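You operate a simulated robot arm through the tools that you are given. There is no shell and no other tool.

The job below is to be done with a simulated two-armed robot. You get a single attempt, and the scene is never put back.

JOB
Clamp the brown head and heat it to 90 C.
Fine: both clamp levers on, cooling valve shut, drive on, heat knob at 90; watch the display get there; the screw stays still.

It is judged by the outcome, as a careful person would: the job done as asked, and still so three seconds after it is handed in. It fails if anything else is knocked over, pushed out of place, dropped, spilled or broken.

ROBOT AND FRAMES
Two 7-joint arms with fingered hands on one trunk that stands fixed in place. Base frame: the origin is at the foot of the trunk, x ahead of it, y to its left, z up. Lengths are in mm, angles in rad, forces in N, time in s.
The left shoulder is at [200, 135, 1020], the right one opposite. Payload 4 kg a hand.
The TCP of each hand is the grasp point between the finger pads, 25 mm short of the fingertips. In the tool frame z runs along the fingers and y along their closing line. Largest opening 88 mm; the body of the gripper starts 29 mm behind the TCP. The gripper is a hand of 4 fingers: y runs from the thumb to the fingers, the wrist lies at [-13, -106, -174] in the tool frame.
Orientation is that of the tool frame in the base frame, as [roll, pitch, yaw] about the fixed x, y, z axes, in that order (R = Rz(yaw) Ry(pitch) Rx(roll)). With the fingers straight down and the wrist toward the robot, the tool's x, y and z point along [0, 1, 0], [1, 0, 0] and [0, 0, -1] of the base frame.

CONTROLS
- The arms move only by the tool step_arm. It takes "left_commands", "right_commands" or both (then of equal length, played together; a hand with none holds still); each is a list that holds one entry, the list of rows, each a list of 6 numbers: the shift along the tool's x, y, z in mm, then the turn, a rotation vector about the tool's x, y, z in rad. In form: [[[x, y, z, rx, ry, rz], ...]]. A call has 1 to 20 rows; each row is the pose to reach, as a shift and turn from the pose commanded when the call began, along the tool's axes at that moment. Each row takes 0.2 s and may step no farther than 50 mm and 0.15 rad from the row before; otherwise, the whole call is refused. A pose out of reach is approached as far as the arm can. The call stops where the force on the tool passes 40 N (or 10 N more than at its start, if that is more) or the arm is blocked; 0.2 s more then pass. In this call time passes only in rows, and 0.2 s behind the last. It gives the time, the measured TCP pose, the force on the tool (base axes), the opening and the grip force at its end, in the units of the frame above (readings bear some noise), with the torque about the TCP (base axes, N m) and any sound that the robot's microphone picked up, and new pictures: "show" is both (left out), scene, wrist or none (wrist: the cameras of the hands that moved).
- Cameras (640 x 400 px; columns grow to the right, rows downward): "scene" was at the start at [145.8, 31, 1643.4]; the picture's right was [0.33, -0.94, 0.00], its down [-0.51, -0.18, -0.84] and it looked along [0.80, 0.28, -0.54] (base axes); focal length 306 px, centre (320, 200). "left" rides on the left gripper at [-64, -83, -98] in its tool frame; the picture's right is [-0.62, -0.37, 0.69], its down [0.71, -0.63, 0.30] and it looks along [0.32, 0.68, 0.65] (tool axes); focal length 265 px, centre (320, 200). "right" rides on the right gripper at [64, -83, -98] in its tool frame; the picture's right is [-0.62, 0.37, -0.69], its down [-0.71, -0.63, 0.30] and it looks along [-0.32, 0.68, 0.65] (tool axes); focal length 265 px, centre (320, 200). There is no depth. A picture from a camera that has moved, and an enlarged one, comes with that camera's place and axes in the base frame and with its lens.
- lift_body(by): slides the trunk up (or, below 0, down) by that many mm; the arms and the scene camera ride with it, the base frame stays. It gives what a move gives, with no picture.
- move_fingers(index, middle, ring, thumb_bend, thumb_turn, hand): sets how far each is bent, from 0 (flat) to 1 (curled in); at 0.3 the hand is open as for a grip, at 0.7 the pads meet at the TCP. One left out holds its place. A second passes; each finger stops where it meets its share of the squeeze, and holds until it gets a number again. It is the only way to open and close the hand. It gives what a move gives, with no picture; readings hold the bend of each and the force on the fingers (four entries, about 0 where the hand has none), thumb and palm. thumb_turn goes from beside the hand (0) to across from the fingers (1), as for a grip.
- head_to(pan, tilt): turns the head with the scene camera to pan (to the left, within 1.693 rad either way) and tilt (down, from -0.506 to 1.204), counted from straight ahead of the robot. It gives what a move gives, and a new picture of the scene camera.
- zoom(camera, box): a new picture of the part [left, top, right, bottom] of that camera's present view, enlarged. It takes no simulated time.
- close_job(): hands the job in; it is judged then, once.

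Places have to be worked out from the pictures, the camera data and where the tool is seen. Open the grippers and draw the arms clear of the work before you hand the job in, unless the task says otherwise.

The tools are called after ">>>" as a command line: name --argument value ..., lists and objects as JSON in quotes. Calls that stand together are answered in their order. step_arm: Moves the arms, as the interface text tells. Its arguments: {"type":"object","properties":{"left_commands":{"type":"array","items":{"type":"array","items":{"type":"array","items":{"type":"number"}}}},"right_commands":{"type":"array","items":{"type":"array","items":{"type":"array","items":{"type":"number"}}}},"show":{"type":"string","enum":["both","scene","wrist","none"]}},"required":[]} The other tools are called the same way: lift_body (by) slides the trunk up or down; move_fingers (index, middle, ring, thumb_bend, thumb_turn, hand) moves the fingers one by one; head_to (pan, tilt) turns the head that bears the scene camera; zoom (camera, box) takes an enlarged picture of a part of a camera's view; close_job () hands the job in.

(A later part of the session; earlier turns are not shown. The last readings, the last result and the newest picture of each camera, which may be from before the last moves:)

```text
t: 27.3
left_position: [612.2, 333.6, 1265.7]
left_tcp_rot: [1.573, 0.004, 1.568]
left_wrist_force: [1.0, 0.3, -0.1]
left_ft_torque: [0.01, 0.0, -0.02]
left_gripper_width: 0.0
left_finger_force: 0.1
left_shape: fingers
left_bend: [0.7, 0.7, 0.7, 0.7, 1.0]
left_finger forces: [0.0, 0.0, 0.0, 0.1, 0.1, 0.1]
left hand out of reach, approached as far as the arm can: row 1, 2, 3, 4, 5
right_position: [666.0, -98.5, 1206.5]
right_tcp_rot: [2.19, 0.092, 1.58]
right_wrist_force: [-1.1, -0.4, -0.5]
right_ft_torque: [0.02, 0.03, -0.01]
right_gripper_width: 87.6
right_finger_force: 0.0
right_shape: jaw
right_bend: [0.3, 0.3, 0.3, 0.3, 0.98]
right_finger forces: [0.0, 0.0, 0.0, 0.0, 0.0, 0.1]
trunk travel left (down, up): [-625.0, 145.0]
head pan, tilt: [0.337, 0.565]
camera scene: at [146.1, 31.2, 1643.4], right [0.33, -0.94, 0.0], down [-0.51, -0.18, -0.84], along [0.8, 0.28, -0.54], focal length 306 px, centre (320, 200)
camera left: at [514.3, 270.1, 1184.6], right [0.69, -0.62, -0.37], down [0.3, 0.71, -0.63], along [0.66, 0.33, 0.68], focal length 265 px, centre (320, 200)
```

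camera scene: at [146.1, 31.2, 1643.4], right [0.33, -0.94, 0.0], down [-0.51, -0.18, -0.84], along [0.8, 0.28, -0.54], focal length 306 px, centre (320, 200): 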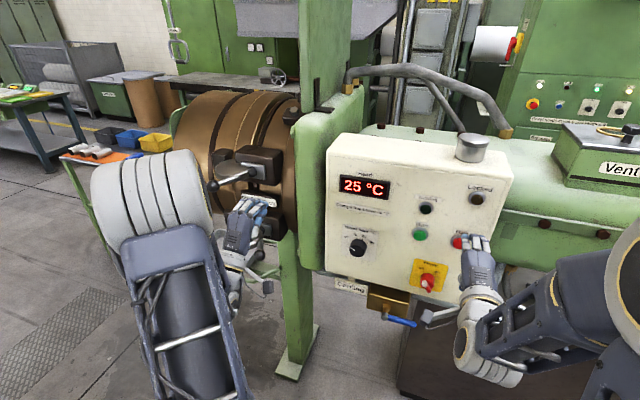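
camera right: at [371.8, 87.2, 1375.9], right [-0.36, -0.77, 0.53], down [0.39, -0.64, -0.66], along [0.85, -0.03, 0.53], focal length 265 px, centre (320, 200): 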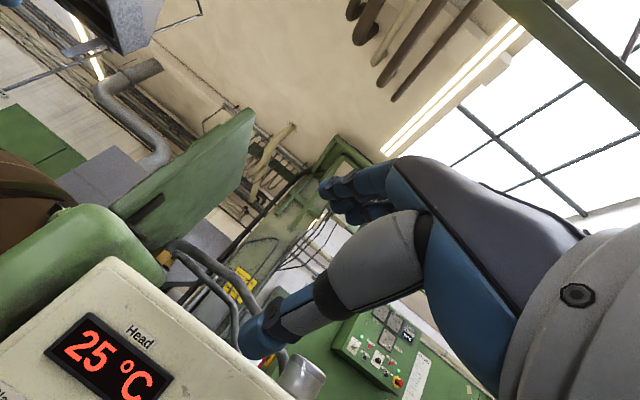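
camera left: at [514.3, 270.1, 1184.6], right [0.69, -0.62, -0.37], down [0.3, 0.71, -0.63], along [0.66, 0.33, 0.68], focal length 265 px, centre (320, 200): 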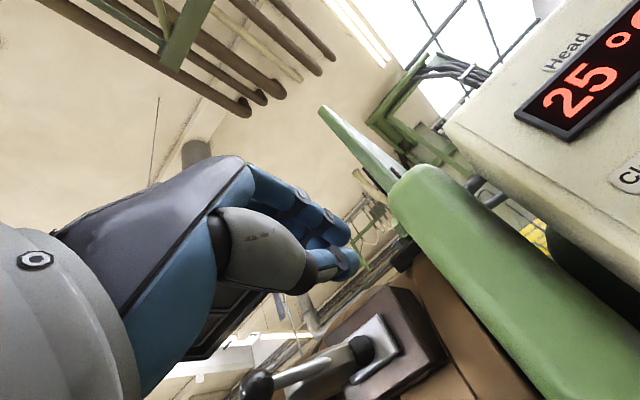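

The left hand is at (612,334,1266), clear of everything. I'll lower the trunk by 205 mm so the left hand comes to the lower ball's height.

>>> lift_body --by -205

>>> zoom --camera "scene" --box '[0, 0, 640, 400]'

>>> zoom --camera "left" --box '[0, 0, 640, 400]'

>>> zoom --camera "right" --box '[0, 0, 640, 400]'

```text
t: 29.5
left_position: [612.9, 332.3, 1061.1]
left_tcp_rot: [1.573, 0.004, 1.57]
left_wrist_force: [0.0, 0.0, -0.1]
left_ft_torque: [-0.01, 0.0, 0.0]
left_gripper_width: 0.0
left_finger_force: 0.1
left_shape: fingers
left_bend: [0.7, 0.7, 0.7, 0.7, 1.0]
left_finger forces: [0.0, 0.0, 0.0, 0.1, 0.0, 0.0]
right_position: [665.6, -99.6, 1001.1]
right_tcp_rot: [2.192, 0.093, 1.581]
right_wrist_force: [-0.1, -0.1, 0.5]
right_ft_torque: [0.02, 0.0, -0.02]
right_gripper_width: 87.9
right_finger_force: 0.0
right_shape: jaw
right_bend: [0.3, 0.3, 0.3, 0.3, 0.98]
right_finger forces: [0.1, 0.1, 0.1, 0.0, 0.0, 0.0]
trunk travel left (down, up): [-420.0, 350.0]
head pan, tilt: [0.337, 0.565]
```

```text
1.00 times, centred on (320, 200) of scene (not enlarged: the box is as wide or as high as the picture)
camera zoom: at [145.9, 31.0, 1438.5], right [0.33, -0.94, 0.0], down [-0.51, -0.18, -0.84], along [0.8, 0.28, -0.54], focal length 306 px, centre (320, 200)
```

zoom: 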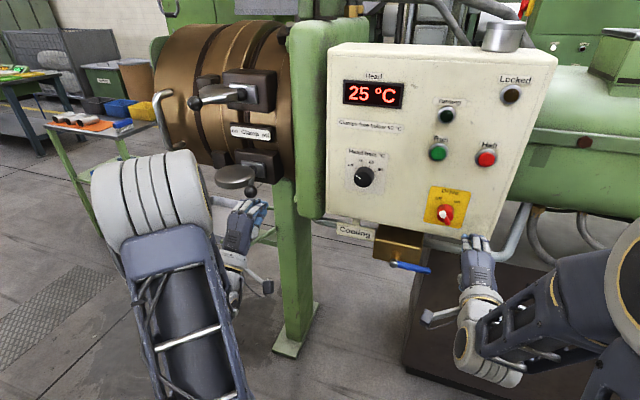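

```text
1.00 times, centred on (320, 200) of left (not enlarged: the box is as wide or as high as the picture)
camera zoom: at [514.2, 270.2, 979.4], right [0.69, -0.62, -0.37], down [0.3, 0.71, -0.63], along [0.66, 0.33, 0.68], focal length 265 px, centre (320, 200)
```

zoom: 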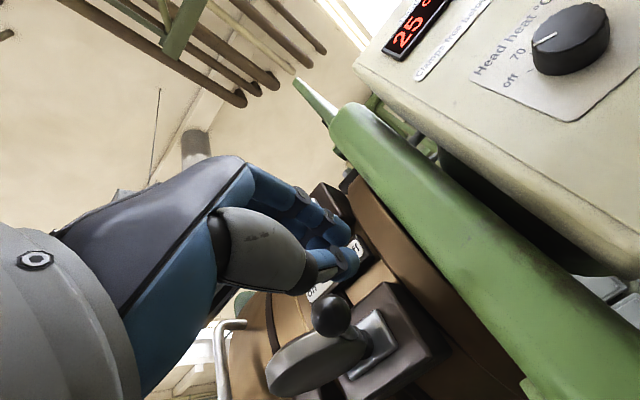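

```text
1.00 times, centred on (320, 200) of right (not enlarged: the box is as wide or as high as the picture)
camera zoom: at [534.8, -38.9, 984.8], right [-0.34, -0.56, 0.76], down [-0.11, -0.78, -0.62], along [0.93, -0.3, 0.2], focal length 265 px, centre (320, 200)
```

zoom: 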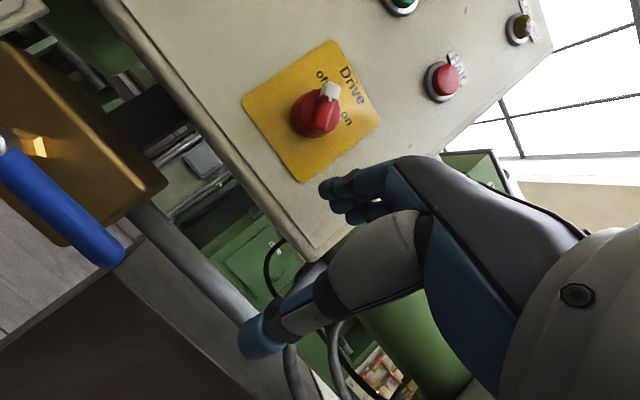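

The lower ball is confirmed at about (686,396,1061). I'll use the same manoeuvre as above: step right, forward, then push left with the ring finger's side.

>>> step_arm --left_commands '[[[-14, 0, 22, 0, 0, 0], [-14, 0, 47, 0, 0, 0], [-4, 0, 47, 0, 0, 0], [6, 0, 47, 0, 0, 0], [14, 0, 47, 0, 0, 0], [20, 0, 47, 0, 0, 0], [26, 0, 47, 0, 0, 0], [32, 0, 46, 0, 0, 0], [38, 0, 45, 0, 0, 0], [44, 0, 44, 0, 0, 0], [50, 0, 43, 0, 0, 0], [57, 0, 43, 0, 0, 0], [64, 0, 43, 0, 0, 0]]]'

>>> zoom --camera "left" --box '[180, 220, 500, 400]'

```text
t: 32.3
left_position: [655.9, 397.8, 1059.3]
left_tcp_rot: [1.574, 0.004, 1.568]
left_wrist_force: [-0.5, -1.0, -0.2]
left_ft_torque: [0.02, -0.01, 0.03]
left_gripper_width: 0.0
left_finger_force: 0.4
left_shape: fingers
left_bend: [0.7, 0.7, 0.7, 0.7, 1.0]
left_finger forces: [0.1, 0.0, 1.1, 0.0, 0.0, 0.0]
right_position: [666.1, -98.3, 1000.7]
right_tcp_rot: [2.192, 0.091, 1.581]
right_wrist_force: [0.4, -0.2, 0.6]
right_ft_torque: [0.0, 0.0, -0.01]
right_gripper_width: 87.9
right_finger_force: 0.1
right_shape: jaw
right_bend: [0.3, 0.3, 0.3, 0.3, 0.98]
right_finger forces: [0.0, 0.1, 0.1, 0.0, 0.0, 0.1]
trunk travel left (down, up): [-420.0, 350.0]
head pan, tilt: [0.337, 0.565]
camera scene: at [145.8, 31.0, 1438.4], right [0.33, -0.94, 0.0], down [-0.51, -0.18, -0.84], along [0.8, 0.28, -0.54], focal length 306 px, centre (320, 200)
camera left: at [557.2, 333.9, 978.4], right [0.69, -0.62, -0.37], down [0.3, 0.71, -0.63], along [0.66, 0.33, 0.68], focal length 265 px, centre (320, 200)
```

scene: 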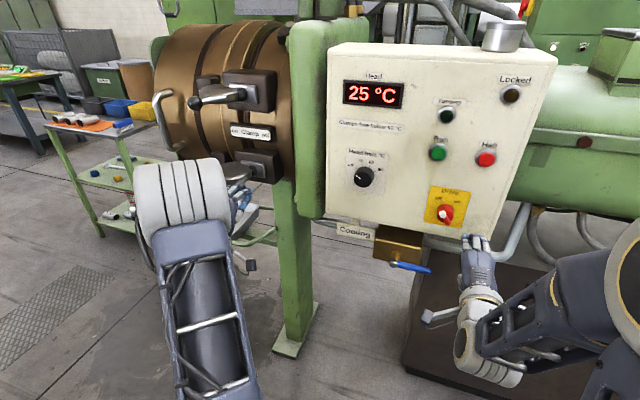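
left: 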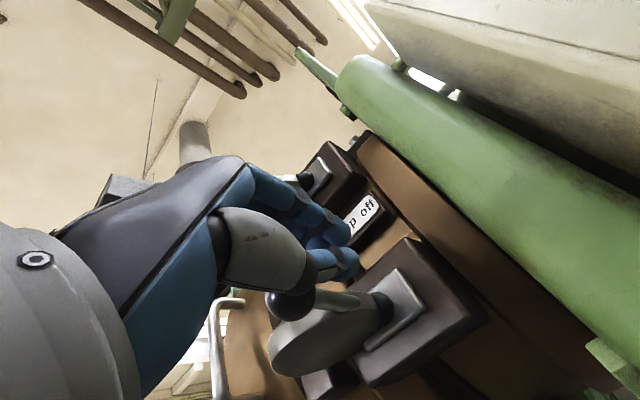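

```text
2.00 times, centred on (340, 310) of left
camera zoom: at [557.2, 333.9, 978.4], right [0.69, -0.62, -0.37], down [0.3, 0.71, -0.63], along [0.66, 0.33, 0.68], focal length 531 px, centre (280, -20)
```

zoom: 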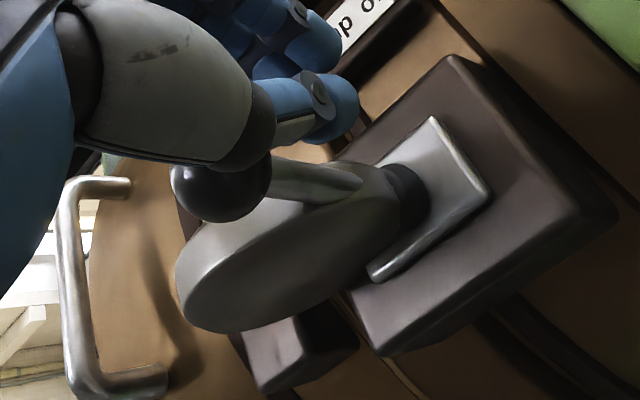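

Identical behaviour to the upper one, with the ball about halfway. I'll continue left to the stop with the fingertips kept short of the rod.

>>> step_arm --left_commands '[[[7, 0, 0, 0, 0, 0], [14, 0, 1, 0, 0, 0], [21, 0, 2, 0, 0, 0], [28, 0, 4, 0, 0, 0], [35, 0, 6, 0, 0, 0], [42, 0, 8, 0, 0, 0], [49, 0, 10, 0, 0, 0], [55, 0, 11, 0, 0, 0], [61, 0, 12, 0, 0, 0], [66, 0, 13, 0, 0, 0], [71, 0, 14, 0, 0, 0], [76, 0, 15, 0, 0, 0], [81, 0, 16, 0, 0, 0]]]'

>>> zoom --camera "left" --box '[180, 220, 500, 400]'

```text
t: 35.1
left_position: [673.2, 478.1, 1061.6]
left_tcp_rot: [1.572, 0.004, 1.569]
left_wrist_force: [1.3, -9.8, 6.9]
left_ft_torque: [0.2, -0.08, -0.24]
left_gripper_width: 0.0
left_finger_force: 5.7
left_shape: fingers
left_bend: [0.7, 0.7, 0.62, 0.7, 1.0]
left_finger forces: [0.0, 4.2, 7.2, 0.0, 0.1, 0.0]
right_position: [664.7, -99.0, 1002.1]
right_tcp_rot: [2.192, 0.091, 1.584]
right_wrist_force: [0.3, -0.2, 0.4]
right_ft_torque: [-0.02, 0.02, 0.04]
right_gripper_width: 88.1
right_finger_force: 0.1
right_shape: jaw
right_bend: [0.3, 0.3, 0.3, 0.3, 0.98]
right_finger forces: [0.0, 0.0, 0.0, 0.0, 0.0, 0.0]
trunk travel left (down, up): [-420.0, 350.0]
head pan, tilt: [0.337, 0.565]
camera scene: at [145.8, 30.5, 1438.5], right [0.33, -0.94, 0.0], down [-0.51, -0.18, -0.84], along [0.8, 0.28, -0.54], focal length 306 px, centre (320, 200)
camera left: at [574.0, 415.3, 979.6], right [0.69, -0.62, -0.37], down [0.3, 0.71, -0.63], along [0.66, 0.33, 0.68], focal length 265 px, centre (320, 200)
```

scene: 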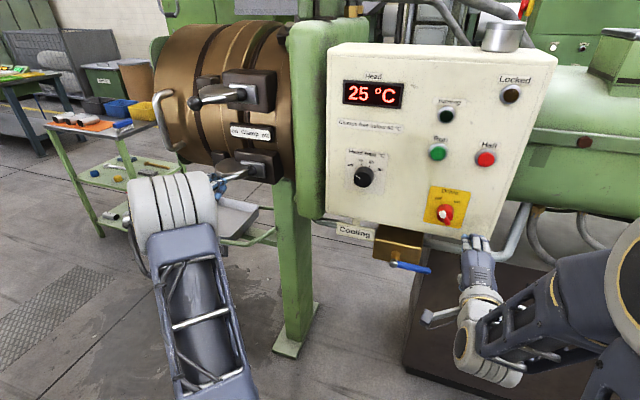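
left: 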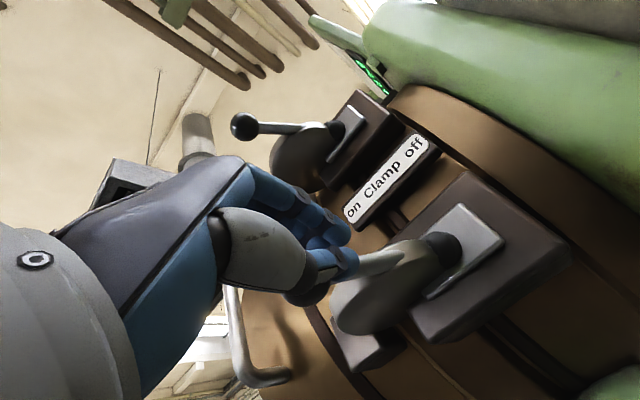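

```text
2.00 times, centred on (340, 310) of left
camera zoom: at [574.0, 415.3, 979.6], right [0.69, -0.62, -0.37], down [0.3, 0.71, -0.63], along [0.66, 0.33, 0.68], focal length 531 px, centre (280, -20)
```

zoom: 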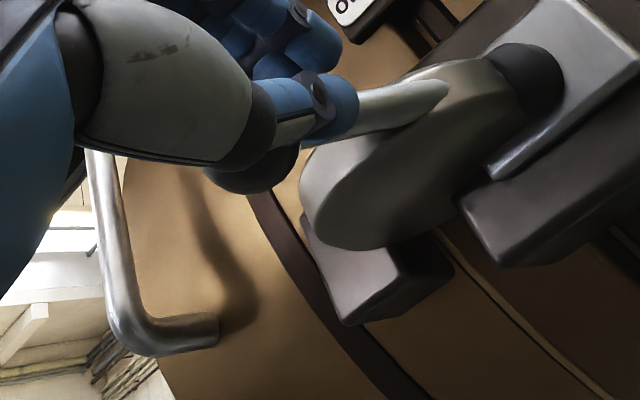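

The ring finger has slid up slightly over the ball (bend 0.62), so pulling sideways might drag the lever back. I'll lift the hand straight up off the ball first, then move right and back.

>>> step_arm --left_commands '[[[0, 10, 0, 0, 0, 0], [0, 22, 0, 0, 0, 0], [0, 38, 0, 0, 0, 0], [-15, 50, -8, 0, 0, 0], [-35, 50, -40, 0, 0, 0], [-50, 50, -70, 0, 0, 0]]]'

>>> zoom --camera "scene" --box '[140, 70, 320, 230]'

>>> zoom --camera "left" --box '[180, 120, 580, 400]'

```text
t: 36.5
left_position: [602.8, 427.9, 1108.9]
left_tcp_rot: [1.573, 0.004, 1.57]
left_wrist_force: [0.2, -0.3, 0.4]
left_ft_torque: [0.01, -0.03, 0.02]
left_gripper_width: 0.0
left_finger_force: 0.0
left_shape: fingers
left_bend: [0.7, 0.7, 0.7, 0.7, 1.0]
left_finger forces: [0.1, 0.1, 0.0, 0.0, 0.1, 0.0]
right_position: [664.6, -98.6, 1000.2]
right_tcp_rot: [2.192, 0.092, 1.581]
right_wrist_force: [0.0, -0.7, 0.3]
right_ft_torque: [0.02, 0.03, -0.03]
right_gripper_width: 87.9
right_finger_force: 0.0
right_shape: jaw
right_bend: [0.3, 0.3, 0.3, 0.3, 0.98]
right_finger forces: [0.0, 0.0, 0.0, 0.0, 0.0, 0.0]
trunk travel left (down, up): [-420.0, 350.0]
head pan, tilt: [0.337, 0.565]
camera scene: at [146.0, 31.0, 1438.4], right [0.33, -0.94, 0.0], down [-0.51, -0.18, -0.84], along [0.8, 0.28, -0.54], focal length 306 px, centre (320, 200)
camera left: at [503.8, 364.7, 1026.6], right [0.69, -0.62, -0.37], down [0.3, 0.71, -0.63], along [0.66, 0.33, 0.68], focal length 265 px, centre (320, 200)
```

scene: 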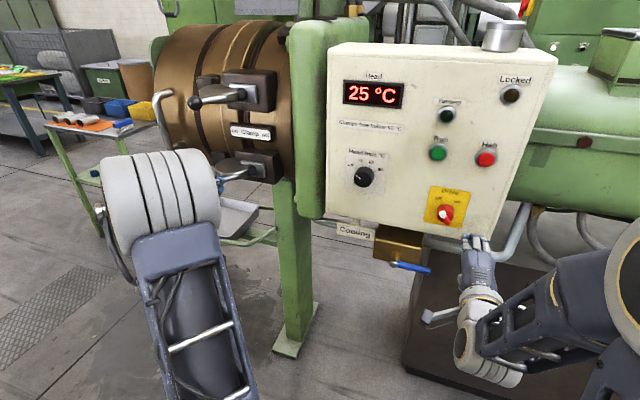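
left: 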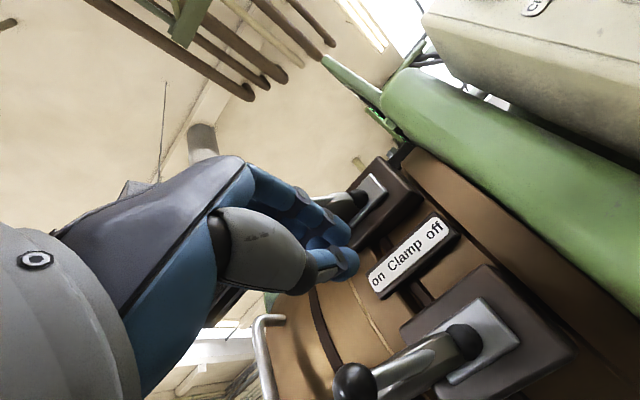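

```text
2.50 times, centred on (230, 150) of scene
camera zoom: at [146.0, 31.0, 1438.4], right [0.33, -0.94, 0.0], down [-0.51, -0.18, -0.84], along [0.8, 0.28, -0.54], focal length 764 px, centre (545, 325)
```

zoom: 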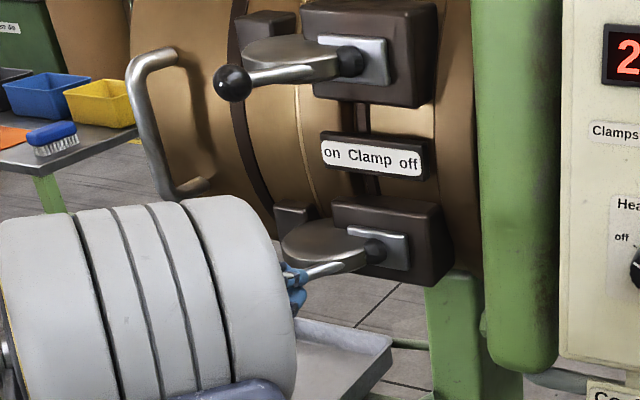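

```text
1.43 times, centred on (380, 260) of left
camera zoom: at [503.8, 364.7, 1026.6], right [0.69, -0.62, -0.37], down [0.3, 0.71, -0.63], along [0.66, 0.33, 0.68], focal length 379 px, centre (234, 114)
```

zoom: 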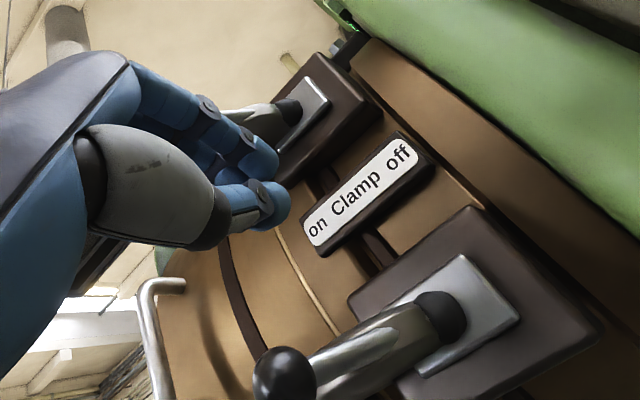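

Both levers now look alike, fully left. Next is the cooling valve, so I'll look at it closely from both free cameras for markings and stops.

>>> zoom --camera "scene" --box '[320, 200, 460, 290]'

>>> zoom --camera "right" --box '[0, 0, 240, 300]'

>>> zoom --camera "scene" --box '[420, 170, 500, 240]'

>>> zoom --camera "scene" --box '[335, 140, 415, 200]'

```text
4.44 times, centred on (390, 245) of scene
camera zoom: at [146.0, 31.0, 1438.4], right [0.33, -0.94, 0.0], down [-0.51, -0.18, -0.84], along [0.8, 0.28, -0.54], focal length 1359 px, centre (9, 0)
```

zoom: 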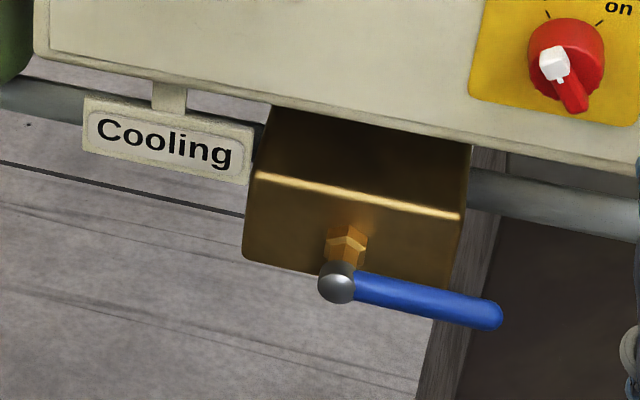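

```text
1.33 times, centred on (120, 150) of right
camera zoom: at [534.9, -38.9, 984.7], right [-0.34, -0.56, 0.76], down [-0.11, -0.78, -0.62], along [0.93, -0.3, 0.2], focal length 354 px, centre (587, 267)
```

zoom: 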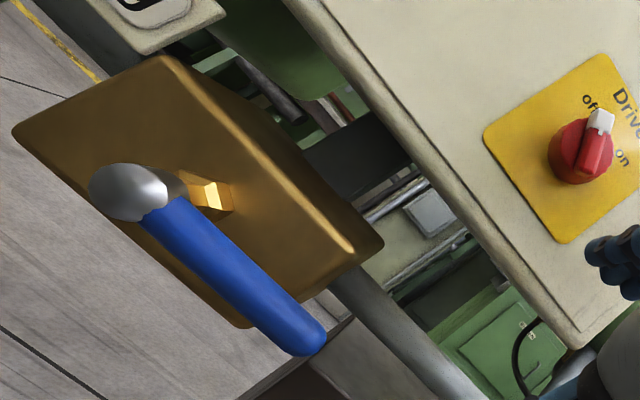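

```text
5.71 times, centred on (460, 205) of scene
camera zoom: at [146.0, 31.0, 1438.4], right [0.33, -0.94, 0.0], down [-0.51, -0.18, -0.84], along [0.8, 0.28, -0.54], focal length 1747 px, centre (-480, 171)
```

zoom: 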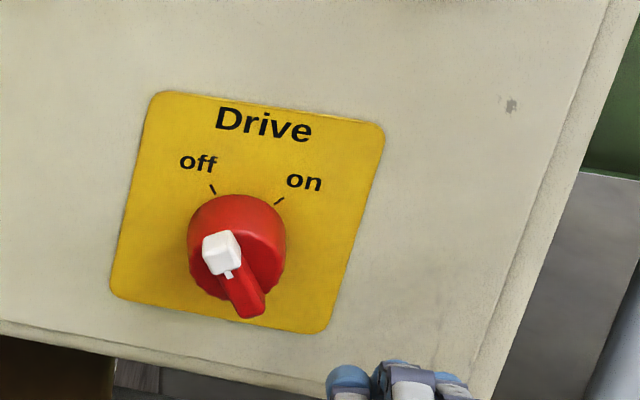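

```text
6.67 times, centred on (375, 170) of scene
camera zoom: at [146.0, 31.0, 1438.4], right [0.33, -0.94, 0.0], down [-0.51, -0.18, -0.84], along [0.8, 0.28, -0.54], focal length 2038 px, centre (-47, 400)
```

zoom: 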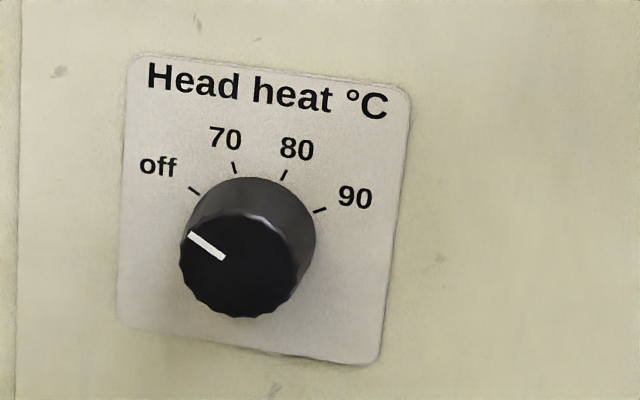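

The pipe runs through the block along y, so the handle lying along it means open; shut is perpendicular. The handle runs from its pivot at (718,43,914) to its end at (712,-36,922). I'll close the right fingers and bring them above the handle's free end to press it down.

>>> move_fingers --hand "right" --index 0.7 --middle 0.7 --ring 0.7 --thumb_bend 0.7 --thumb_turn 1

>>> step_arm --right_commands '[[[25, 2, 10, 0, 0.018, 0.027], [50, 4, 20, 0, 0.035, 0.053], [76, 5, 32, 0, 0.053, 0.08]]]'

>>> zoom --camera "scene" --box '[340, 190, 500, 300]'

```text
t: 37.5
left_position: [602.8, 428.3, 1109.1]
left_tcp_rot: [1.573, 0.004, 1.568]
left_wrist_force: [0.8, -0.5, -0.3]
left_ft_torque: [-0.01, 0.02, 0.01]
left_gripper_width: 0.0
left_finger_force: 0.0
left_shape: fingers
left_bend: [0.7, 0.7, 0.7, 0.7, 1.0]
left_finger forces: [0.0, 0.0, 0.1, 0.1, 0.0, 0.1]
right_position: [665.9, -99.4, 1000.5]
right_tcp_rot: [2.194, 0.091, 1.582]
right_wrist_force: [-0.1, 0.3, 0.2]
right_ft_torque: [0.01, 0.03, 0.01]
right_gripper_width: 0.0
right_finger_force: 0.1
right_shape: fingers
right_bend: [0.7, 0.7, 0.7, 0.7, 1.0]
right_finger forces: [0.0, 0.0, 0.0, 0.0, 0.1, 0.0]
trunk travel left (down, up): [-420.0, 350.0]
head pan, tilt: [0.337, 0.565]
```

```text
t: 38.3
left_position: [602.8, 427.7, 1108.7]
left_tcp_rot: [1.573, 0.003, 1.569]
left_wrist_force: [0.4, -0.4, -0.4]
left_ft_torque: [-0.02, 0.01, 0.01]
left_gripper_width: 0.0
left_finger_force: 0.0
left_shape: fingers
left_bend: [0.7, 0.7, 0.7, 0.7, 1.0]
left_finger forces: [0.1, 0.0, 0.0, 0.0, 0.1, 0.1]
right_position: [692.3, -23.5, 977.8]
right_tcp_rot: [2.193, -0.006, 1.58]
right_wrist_force: [0.0, -0.5, -0.3]
right_ft_torque: [-0.02, 0.01, 0.02]
right_gripper_width: 0.1
right_finger_force: 0.0
right_shape: fingers
right_bend: [0.7, 0.7, 0.7, 0.7, 1.0]
right_finger forces: [0.1, 0.0, 0.1, 0.0, 0.0, 0.0]
trunk travel left (down, up): [-420.0, 350.0]
head pan, tilt: [0.337, 0.565]
camera scene: at [145.8, 30.8, 1438.5], right [0.33, -0.94, 0.0], down [-0.51, -0.18, -0.84], along [0.8, 0.28, -0.54], focal length 306 px, centre (320, 200)
camera right: at [561.7, 38.9, 969.0], right [-0.34, -0.63, 0.7], down [-0.11, -0.71, -0.69], along [0.93, -0.32, 0.17], focal length 265 px, centre (320, 200)
```

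scene: 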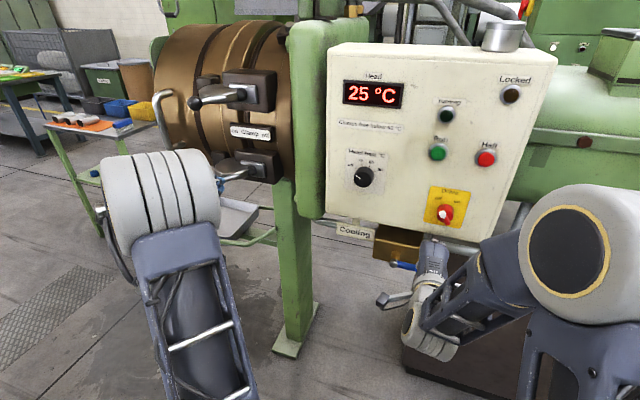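
right: 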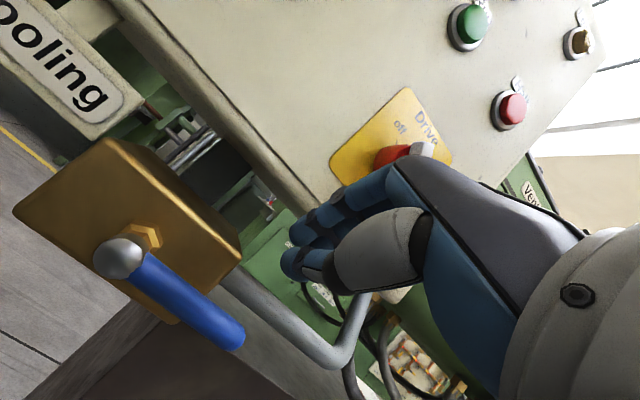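

```text
3.64 times, centred on (420, 245) of scene
camera zoom: at [145.8, 30.8, 1438.5], right [0.33, -0.94, 0.0], down [-0.51, -0.18, -0.84], along [0.8, 0.28, -0.54], focal length 1112 px, centre (-44, 36)
```

zoom: 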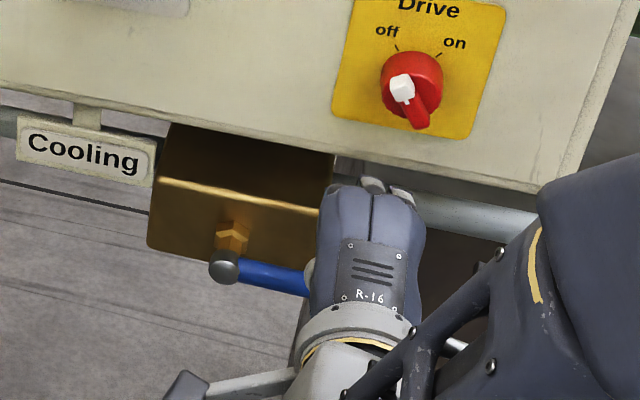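

Triangulation puts the handle at about z=905 with its end near (718,-37). The right fingertips are right above it, so I'll lower them slowly onto the handle.

>>> step_arm --right_commands '[[[0, -8.7, 13.6, 0, 0, 0], [0, -20.9, 22.4, 0, 0, 0], [0, -27.4, 27.1, 0, 0, 0], [0, -32.3, 30.6, 0, 0, 0], [0, -37.1, 34.1, 0, 0, 0], [0, -42, 37.5, 0, 0, 0], [0, -46.9, 41, 0, 0, 0]]]'

>>> zoom --camera "scene" --box '[340, 190, 500, 300]'

```text
t: 39.9
left_position: [603.1, 427.7, 1109.7]
left_tcp_rot: [1.573, 0.005, 1.571]
left_wrist_force: [-0.6, 0.3, -0.8]
left_ft_torque: [-0.03, 0.01, 0.01]
left_gripper_width: 0.0
left_finger_force: 0.0
left_shape: fingers
left_bend: [0.7, 0.7, 0.7, 0.7, 1.0]
left_finger forces: [0.1, 0.1, 0.0, 0.1, 0.1, 0.0]
right_position: [697.9, -25.0, 917.4]
right_tcp_rot: [2.193, -0.004, 1.578]
right_wrist_force: [-0.2, -0.3, 0.7]
right_ft_torque: [0.05, -0.03, 0.0]
right_gripper_width: 0.0
right_finger_force: 0.1
right_shape: fingers
right_bend: [0.7, 0.7, 0.7, 0.7, 1.0]
right_finger forces: [0.0, 0.1, 0.0, 0.0, 0.0, 0.0]
trunk travel left (down, up): [-420.0, 350.0]
head pan, tilt: [0.337, 0.565]
camera scene: at [145.8, 31.0, 1438.4], right [0.33, -0.94, 0.0], down [-0.51, -0.18, -0.84], along [0.8, 0.28, -0.54], focal length 306 px, centre (320, 200)
camera right: at [568.0, 37.2, 907.4], right [-0.34, -0.63, 0.7], down [-0.11, -0.71, -0.69], along [0.93, -0.32, 0.17], focal length 265 px, centre (320, 200)
```

scene: 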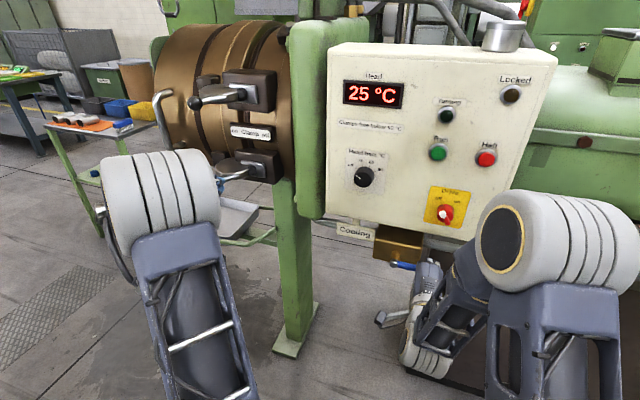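
right: 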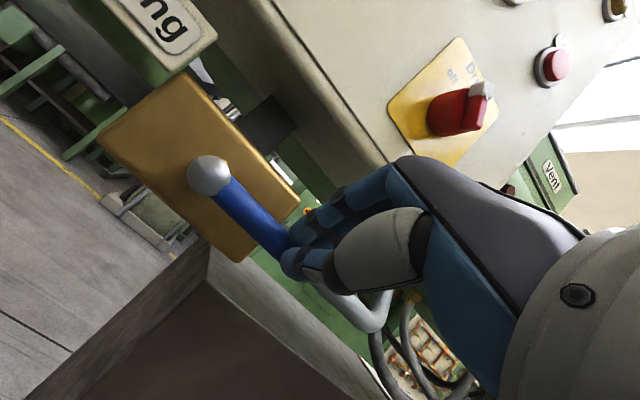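

```text
3.64 times, centred on (420, 245) of scene
camera zoom: at [145.8, 31.0, 1438.4], right [0.33, -0.94, 0.0], down [-0.51, -0.18, -0.84], along [0.8, 0.28, -0.54], focal length 1112 px, centre (-44, 36)
```

zoom: 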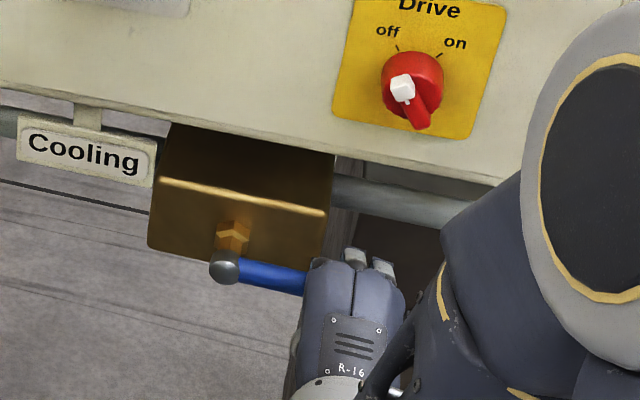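

No contact yet; refined pivot height is about z=899. I'll continue down in small steps.

>>> step_arm --right_commands '[[[0, -4.9, 3.5, 0, 0, 0], [0, -9.8, 7, 0, 0, 0], [0, -14.6, 10.5, 0, 0, 0], [0, -19.5, 14, 0, 0, 0], [0, -24.4, 17.5, 0, 0, 0]]]'

>>> zoom --camera "right" --box '[80, 60, 440, 330]'

```text
t: 40.5
left_position: [601.4, 428.2, 1109.2]
left_tcp_rot: [1.574, 0.006, 1.572]
left_wrist_force: [-0.1, -0.2, -0.3]
left_ft_torque: [0.0, 0.01, -0.03]
left_gripper_width: 0.4
left_finger_force: 0.1
left_shape: fingers
left_bend: [0.7, 0.7, 0.7, 0.7, 1.0]
left_finger forces: [0.0, 0.1, 0.0, 0.1, 0.0, 0.0]
right_position: [699.9, -24.2, 915.9]
right_tcp_rot: [2.167, -0.008, 1.58]
right_wrist_force: [-12.9, -2.5, 19.2]
right_ft_torque: [-0.06, -0.33, -0.04]
right_gripper_width: 0.0
right_finger_force: 11.0
right_shape: fingers
right_bend: [0.7, 0.71, 0.7, 0.7, 1.0]
right_finger forces: [10.4, 11.7, 0.0, 0.1, 0.0, 0.1]
trunk travel left (down, up): [-420.0, 350.0]
head pan, tilt: [0.337, 0.565]
stopped in row 2 (right hand): the force on the tool passed its limit at 46 N (the readings are from after the stop); the commanded pose is now the measured one
camera scene: at [144.9, 30.9, 1438.6], right [0.33, -0.94, 0.0], down [-0.51, -0.18, -0.84], along [0.8, 0.28, -0.54], focal length 306 px, centre (320, 200)
camera right: at [569.0, 37.4, 902.5], right [-0.36, -0.63, 0.69], down [-0.1, -0.71, -0.7], along [0.93, -0.32, 0.19], focal length 265 px, centre (320, 200)
```

scene: 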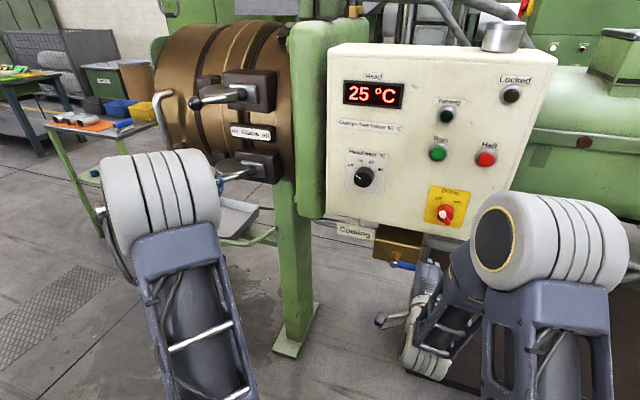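
right: 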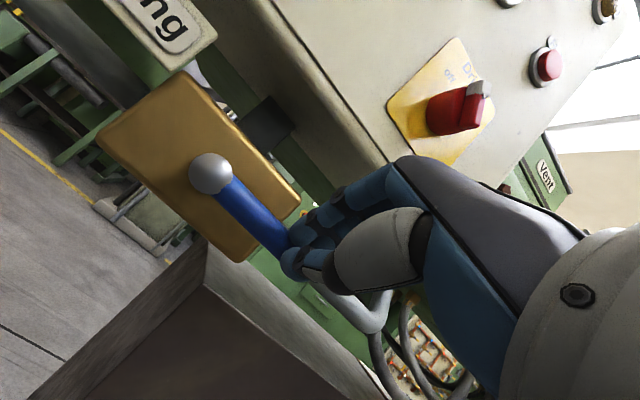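

```text
1.48 times, centred on (260, 195) of right
camera zoom: at [569.0, 37.4, 902.5], right [-0.36, -0.63, 0.69], down [-0.1, -0.71, -0.7], along [0.93, -0.32, 0.19], focal length 393 px, centre (409, 207)
```

zoom: 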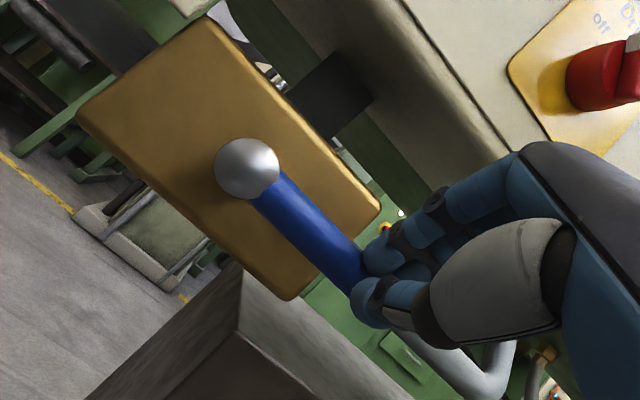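

The handle doesn't move down under about 40 N, so that way is most likely its stop; it should turn up instead. I'll back off, go below the handle, and look before pushing up.

>>> step_arm --right_commands '[[[0, -4.6, -21, 0, 0, 0], [0, -27.1, -54.1, 0, 0, 0], [0, -62.7, -29.9, 0, 0, 0], [0, -88.3, -12.5, 0, 0, 0]]]'

>>> zoom --camera "scene" --box '[340, 190, 500, 300]'

```text
t: 41.5
left_position: [603.5, 428.0, 1109.0]
left_tcp_rot: [1.573, 0.005, 1.566]
left_wrist_force: [0.3, -0.1, -0.5]
left_ft_torque: [0.02, 0.01, 0.0]
left_gripper_width: 0.1
left_finger_force: 0.0
left_shape: fingers
left_bend: [0.7, 0.7, 0.7, 0.7, 1.0]
left_finger forces: [0.1, 0.0, 0.0, 0.0, 0.0, 0.0]
right_position: [639.7, -23.1, 847.3]
right_tcp_rot: [2.176, -0.006, 1.58]
right_wrist_force: [-0.1, -0.3, -0.8]
right_ft_torque: [-0.01, 0.01, -0.01]
right_gripper_width: 0.0
right_finger_force: 0.0
right_shape: fingers
right_bend: [0.7, 0.7, 0.7, 0.7, 1.0]
right_finger forces: [0.1, 0.0, 0.1, 0.0, 0.1, 0.1]
right hand out of reach, approached as far as the arm can: row 2
trunk travel left (down, up): [-420.0, 350.0]
head pan, tilt: [0.337, 0.565]
camera scene: at [145.7, 30.9, 1438.5], right [0.33, -0.94, 0.0], down [-0.51, -0.18, -0.84], along [0.8, 0.28, -0.54], focal length 306 px, centre (320, 200)
camera right: at [508.9, 39.2, 834.2], right [-0.35, -0.63, 0.69], down [-0.1, -0.71, -0.7], along [0.93, -0.32, 0.19], focal length 265 px, centre (320, 200)
```

scene: 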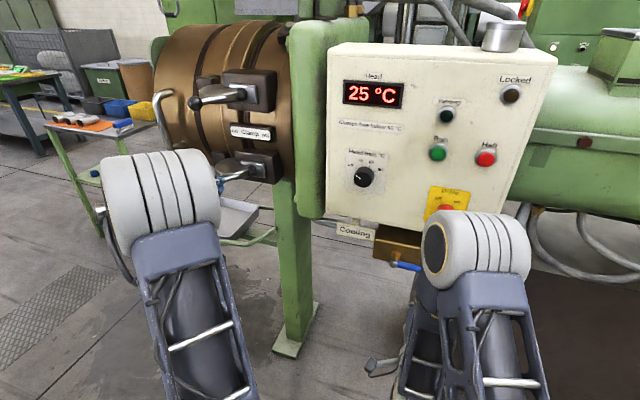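
right: 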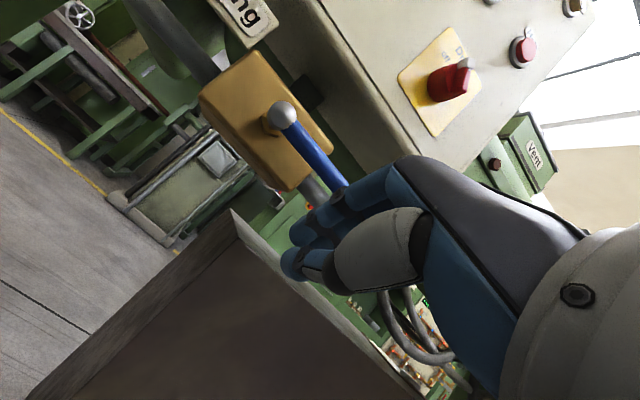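

```text
3.64 times, centred on (420, 245) of scene
camera zoom: at [145.7, 30.9, 1438.5], right [0.33, -0.94, 0.0], down [-0.51, -0.18, -0.84], along [0.8, 0.28, -0.54], focal length 1112 px, centre (-44, 36)
```

zoom: 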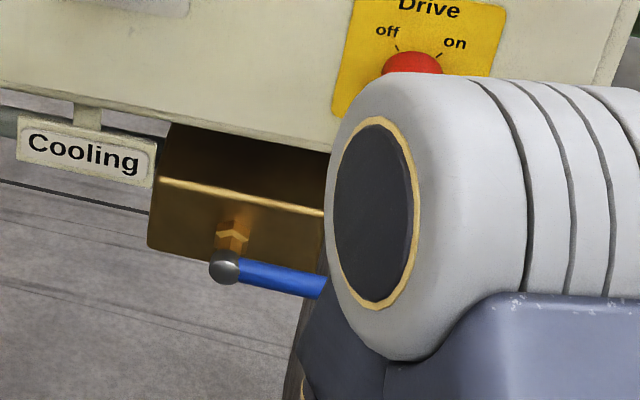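

The handle is still horizontal, with z about 899. I'll slide the closed fingers forward underneath its free end and push up in small steps.

>>> step_arm --right_commands '[[[0, 17, 24, 0, 0, 0], [0, 33, 47.7, 0, 0, 0], [0, 45.3, 39.2, 0, 0, 0], [0, 51.1, 35.2, 0, 0, 0], [0, 56, 31.8, 0, 0, 0], [0, 61, 28.4, 0, 0, 0], [0, 65.9, 24.9, 0, 0, 0], [0, 70.8, 21.5, 0, 0, 0], [0, 75.8, 18.1, 0, 0, 0]]]'

>>> zoom --camera "right" --box '[80, 60, 440, 330]'

```text
t: 43.5
left_position: [603.1, 428.4, 1109.0]
left_tcp_rot: [1.574, 0.006, 1.568]
left_wrist_force: [-0.4, 0.2, -0.4]
left_ft_torque: [-0.02, 0.04, 0.02]
left_gripper_width: 0.0
left_finger_force: 0.2
left_shape: fingers
left_bend: [0.7, 0.7, 0.7, 0.7, 1.0]
left_finger forces: [0.0, 0.0, 0.0, 0.0, 0.1, 0.1]
right_position: [696.7, -23.9, 899.4]
right_tcp_rot: [2.177, -0.007, 1.579]
right_wrist_force: [-2.8, 0.3, -1.8]
right_ft_torque: [0.02, -0.01, -0.03]
right_gripper_width: 0.1
right_finger_force: 1.8
right_shape: fingers
right_bend: [0.7, 0.71, 0.7, 0.7, 1.0]
right_finger forces: [0.1, 3.2, 0.0, 0.1, 0.0, 0.1]
trunk travel left (down, up): [-420.0, 350.0]
head pan, tilt: [0.337, 0.565]
camera scene: at [145.8, 31.0, 1438.4], right [0.33, -0.94, 0.0], down [-0.51, -0.18, -0.84], along [0.8, 0.28, -0.54], focal length 306 px, centre (320, 200)
camera right: at [566.3, 37.1, 886.9], right [-0.35, -0.63, 0.69], down [-0.1, -0.71, -0.7], along [0.93, -0.32, 0.19], focal length 265 px, centre (320, 200)
```

scene: 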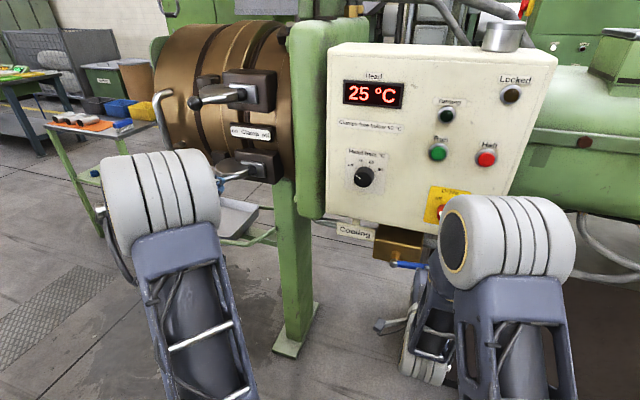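
right: 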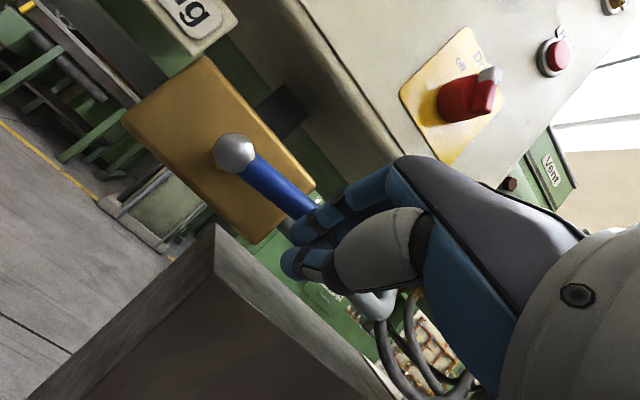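

```text
1.48 times, centred on (260, 195) of right
camera zoom: at [566.3, 37.1, 886.9], right [-0.35, -0.63, 0.69], down [-0.1, -0.71, -0.7], along [0.93, -0.32, 0.19], focal length 393 px, centre (409, 207)
```

zoom: 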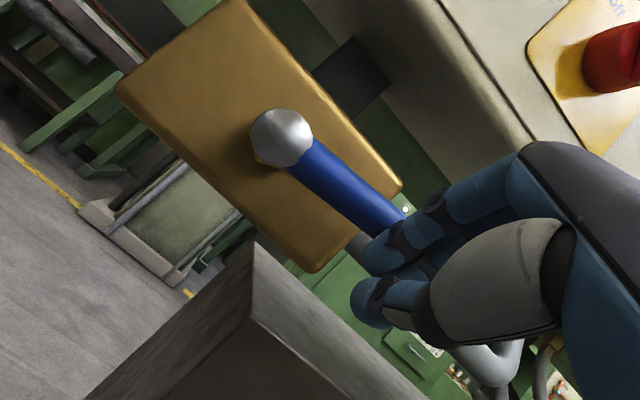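

The handle is turning upward with only about 3 N on the middle finger, so up is the right direction. I'll follow its arc up and then to the left until it stands vertical.

>>> step_arm --right_commands '[[[0, 5.3, -3.7, 0, 0, 0], [0, 10.7, -7.4, 0, 0, 0], [0.5, 14.8, -10.2, 0, 0, 0], [1, 19.7, -13.7, 0, 0, 0], [2, 24.7, -17, 0, 0, 0], [3, 28.8, -19.9, 0, 0, 0], [5.5, 34.5, -23.9, 0, 0, 0], [8, 39.5, -27.3, 0, 0, 0]]]'

>>> zoom --camera "right" --box '[80, 60, 440, 330]'

>>> zoom --camera "scene" --box '[340, 190, 500, 300]'

```text
t: 45.3
left_position: [602.2, 428.0, 1109.2]
left_tcp_rot: [1.574, 0.006, 1.567]
left_wrist_force: [-0.1, 0.6, 0.3]
left_ft_torque: [0.03, 0.0, 0.02]
left_gripper_width: 0.1
left_finger_force: 0.0
left_shape: fingers
left_bend: [0.7, 0.7, 0.7, 0.7, 1.0]
left_finger forces: [0.1, 0.0, 0.1, 0.0, 0.0, 0.0]
right_position: [695.6, -16.7, 947.7]
right_tcp_rot: [2.176, -0.007, 1.578]
right_wrist_force: [-3.4, -1.3, 0.1]
right_ft_torque: [0.01, 0.02, -0.04]
right_gripper_width: 0.1
right_finger_force: 2.5
right_shape: fingers
right_bend: [0.7, 0.71, 0.7, 0.7, 1.0]
right_finger forces: [2.0, 2.5, 0.0, 0.0, 0.0, 0.1]
trunk travel left (down, up): [-420.0, 350.0]
head pan, tilt: [0.337, 0.565]
camera scene: at [145.7, 30.9, 1438.5], right [0.33, -0.94, 0.0], down [-0.51, -0.18, -0.84], along [0.8, 0.28, -0.54], focal length 306 px, centre (320, 200)
camera right: at [566.2, 45.5, 935.8], right [-0.36, -0.63, 0.69], down [-0.1, -0.71, -0.7], along [0.93, -0.32, 0.19], focal length 265 px, centre (320, 200)
```

scene: 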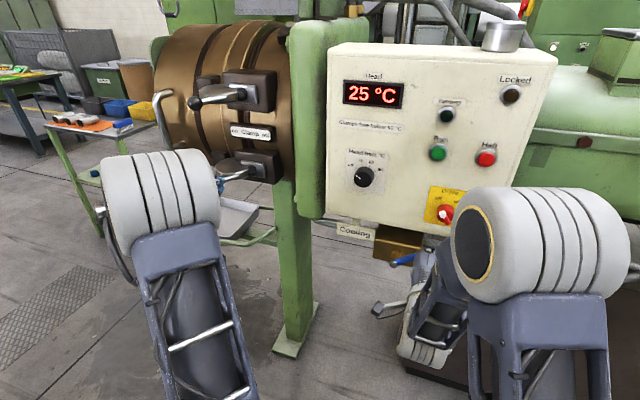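
right: 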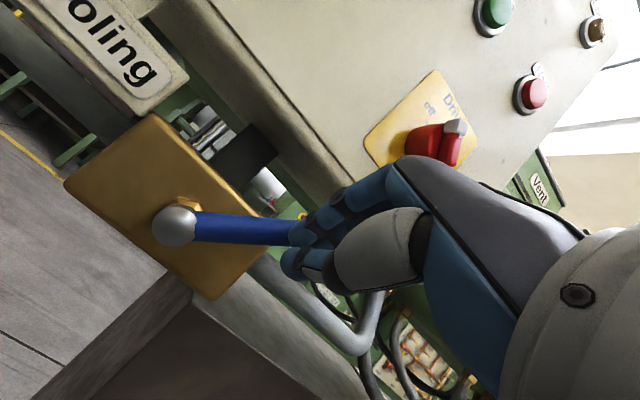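

```text
1.48 times, centred on (260, 195) of right
camera zoom: at [566.2, 45.5, 935.8], right [-0.36, -0.63, 0.69], down [-0.1, -0.71, -0.7], along [0.93, -0.32, 0.19], focal length 393 px, centre (409, 207)
```

zoom: 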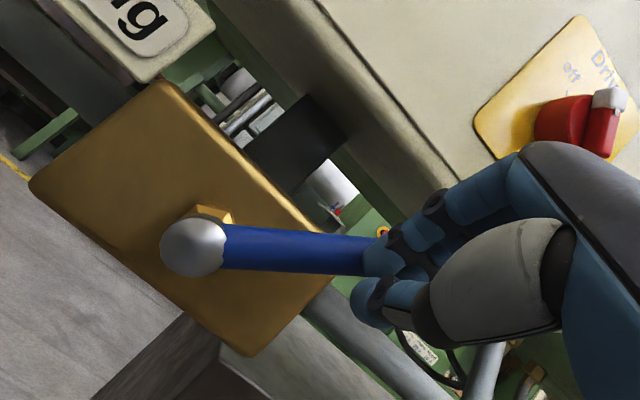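

```text
3.64 times, centred on (420, 245) of scene
camera zoom: at [145.7, 30.9, 1438.5], right [0.33, -0.94, 0.0], down [-0.51, -0.18, -0.84], along [0.8, 0.28, -0.54], focal length 1112 px, centre (-44, 36)
```

zoom: 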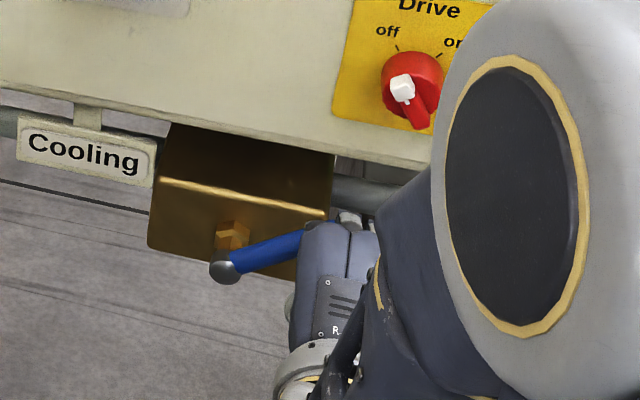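

The handle is at about 30° up, but I'm pushing with only the fingertip. I'll dip, reach 12 mm further under it, then continue up and left along the arc.

>>> step_arm --right_commands '[[[0, -9.9, 6.8, 0, 0, 0], [0, -3, 16.7, 0, 0, 0], [0, 3.5, 12.1, 0, 0, 0], [1, 10.1, 7.6, 0, 0, 0], [2, 15, 4.2, 0, 0, 0], [4, 20, 0.8, 0, 0, 0], [7, 24.9, -2.6, 0, 0, 0], [10, 28.2, -4.9, 0, 0, 0], [14, 31.5, -7.2, 0, 0, 0]]]'

>>> zoom --camera "right" --box '[80, 60, 440, 330]'

>>> zoom --camera "scene" --box '[340, 190, 500, 300]'

```text
t: 45.9
left_position: [602.9, 428.7, 1109.0]
left_tcp_rot: [1.572, 0.002, 1.567]
left_wrist_force: [0.3, 0.2, -0.1]
left_ft_torque: [-0.04, 0.01, 0.03]
left_gripper_width: 0.0
left_finger_force: 0.0
left_shape: fingers
left_bend: [0.7, 0.7, 0.7, 0.7, 1.0]
left_finger forces: [0.0, 0.0, 0.0, 0.1, 0.1, 0.0]
right_position: [704.0, -16.5, 935.8]
right_tcp_rot: [2.184, -0.006, 1.579]
right_wrist_force: [-30.9, -5.5, 3.1]
right_ft_torque: [0.04, 0.11, -0.3]
right_gripper_width: 0.0
right_finger_force: 18.1
right_shape: fingers
right_bend: [0.72, 0.72, 0.71, 0.67, 1.0]
right_finger forces: [15.2, 14.1, 6.8, 0.0, 0.1, 0.1]
trunk travel left (down, up): [-420.0, 350.0]
head pan, tilt: [0.337, 0.565]
stopped in row 3 (right hand): the force on the tool passed its limit at 41 N (the readings are from after the stop); the commanded pose is now the measured one
camera scene: at [144.5, 30.8, 1438.6], right [0.33, -0.94, 0.0], down [-0.51, -0.18, -0.84], along [0.8, 0.28, -0.54], focal length 306 px, centre (320, 200)
camera right: at [573.3, 45.4, 923.8], right [-0.35, -0.63, 0.7], down [-0.11, -0.71, -0.69], along [0.93, -0.32, 0.18], focal length 265 px, centre (320, 200)
```

scene: 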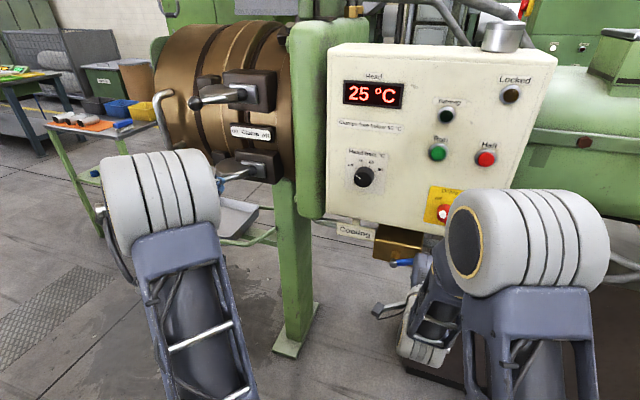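
right: 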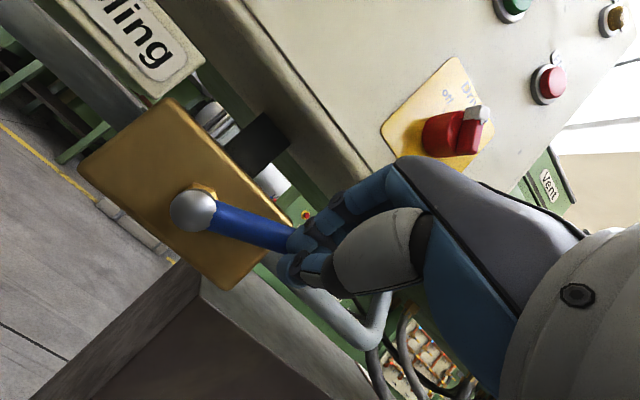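

```text
1.48 times, centred on (260, 195) of right
camera zoom: at [573.3, 45.4, 923.8], right [-0.35, -0.63, 0.7], down [-0.11, -0.71, -0.69], along [0.93, -0.32, 0.18], focal length 393 px, centre (409, 207)
```

zoom: 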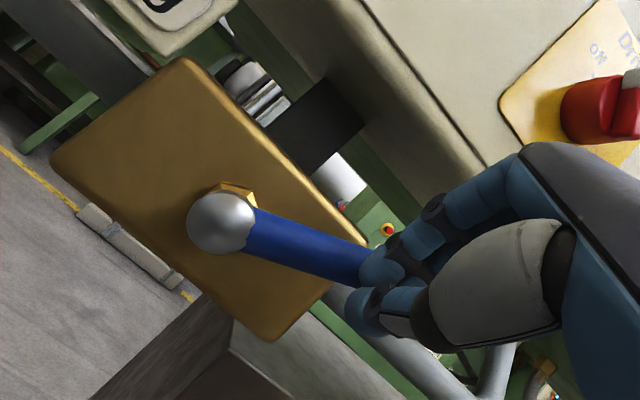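

```text
3.64 times, centred on (420, 245) of scene
camera zoom: at [144.5, 30.8, 1438.6], right [0.33, -0.94, 0.0], down [-0.51, -0.18, -0.84], along [0.8, 0.28, -0.54], focal length 1112 px, centre (-44, 36)
```

zoom: 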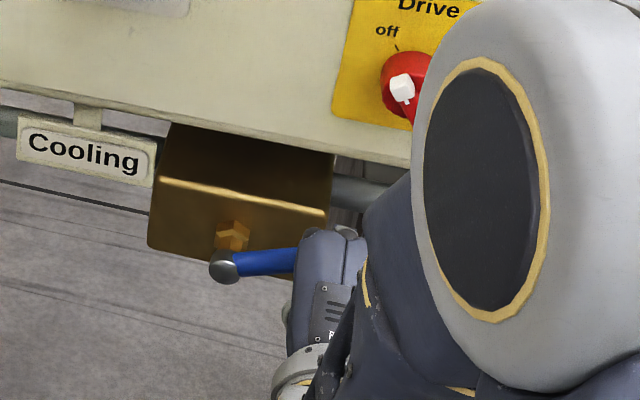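

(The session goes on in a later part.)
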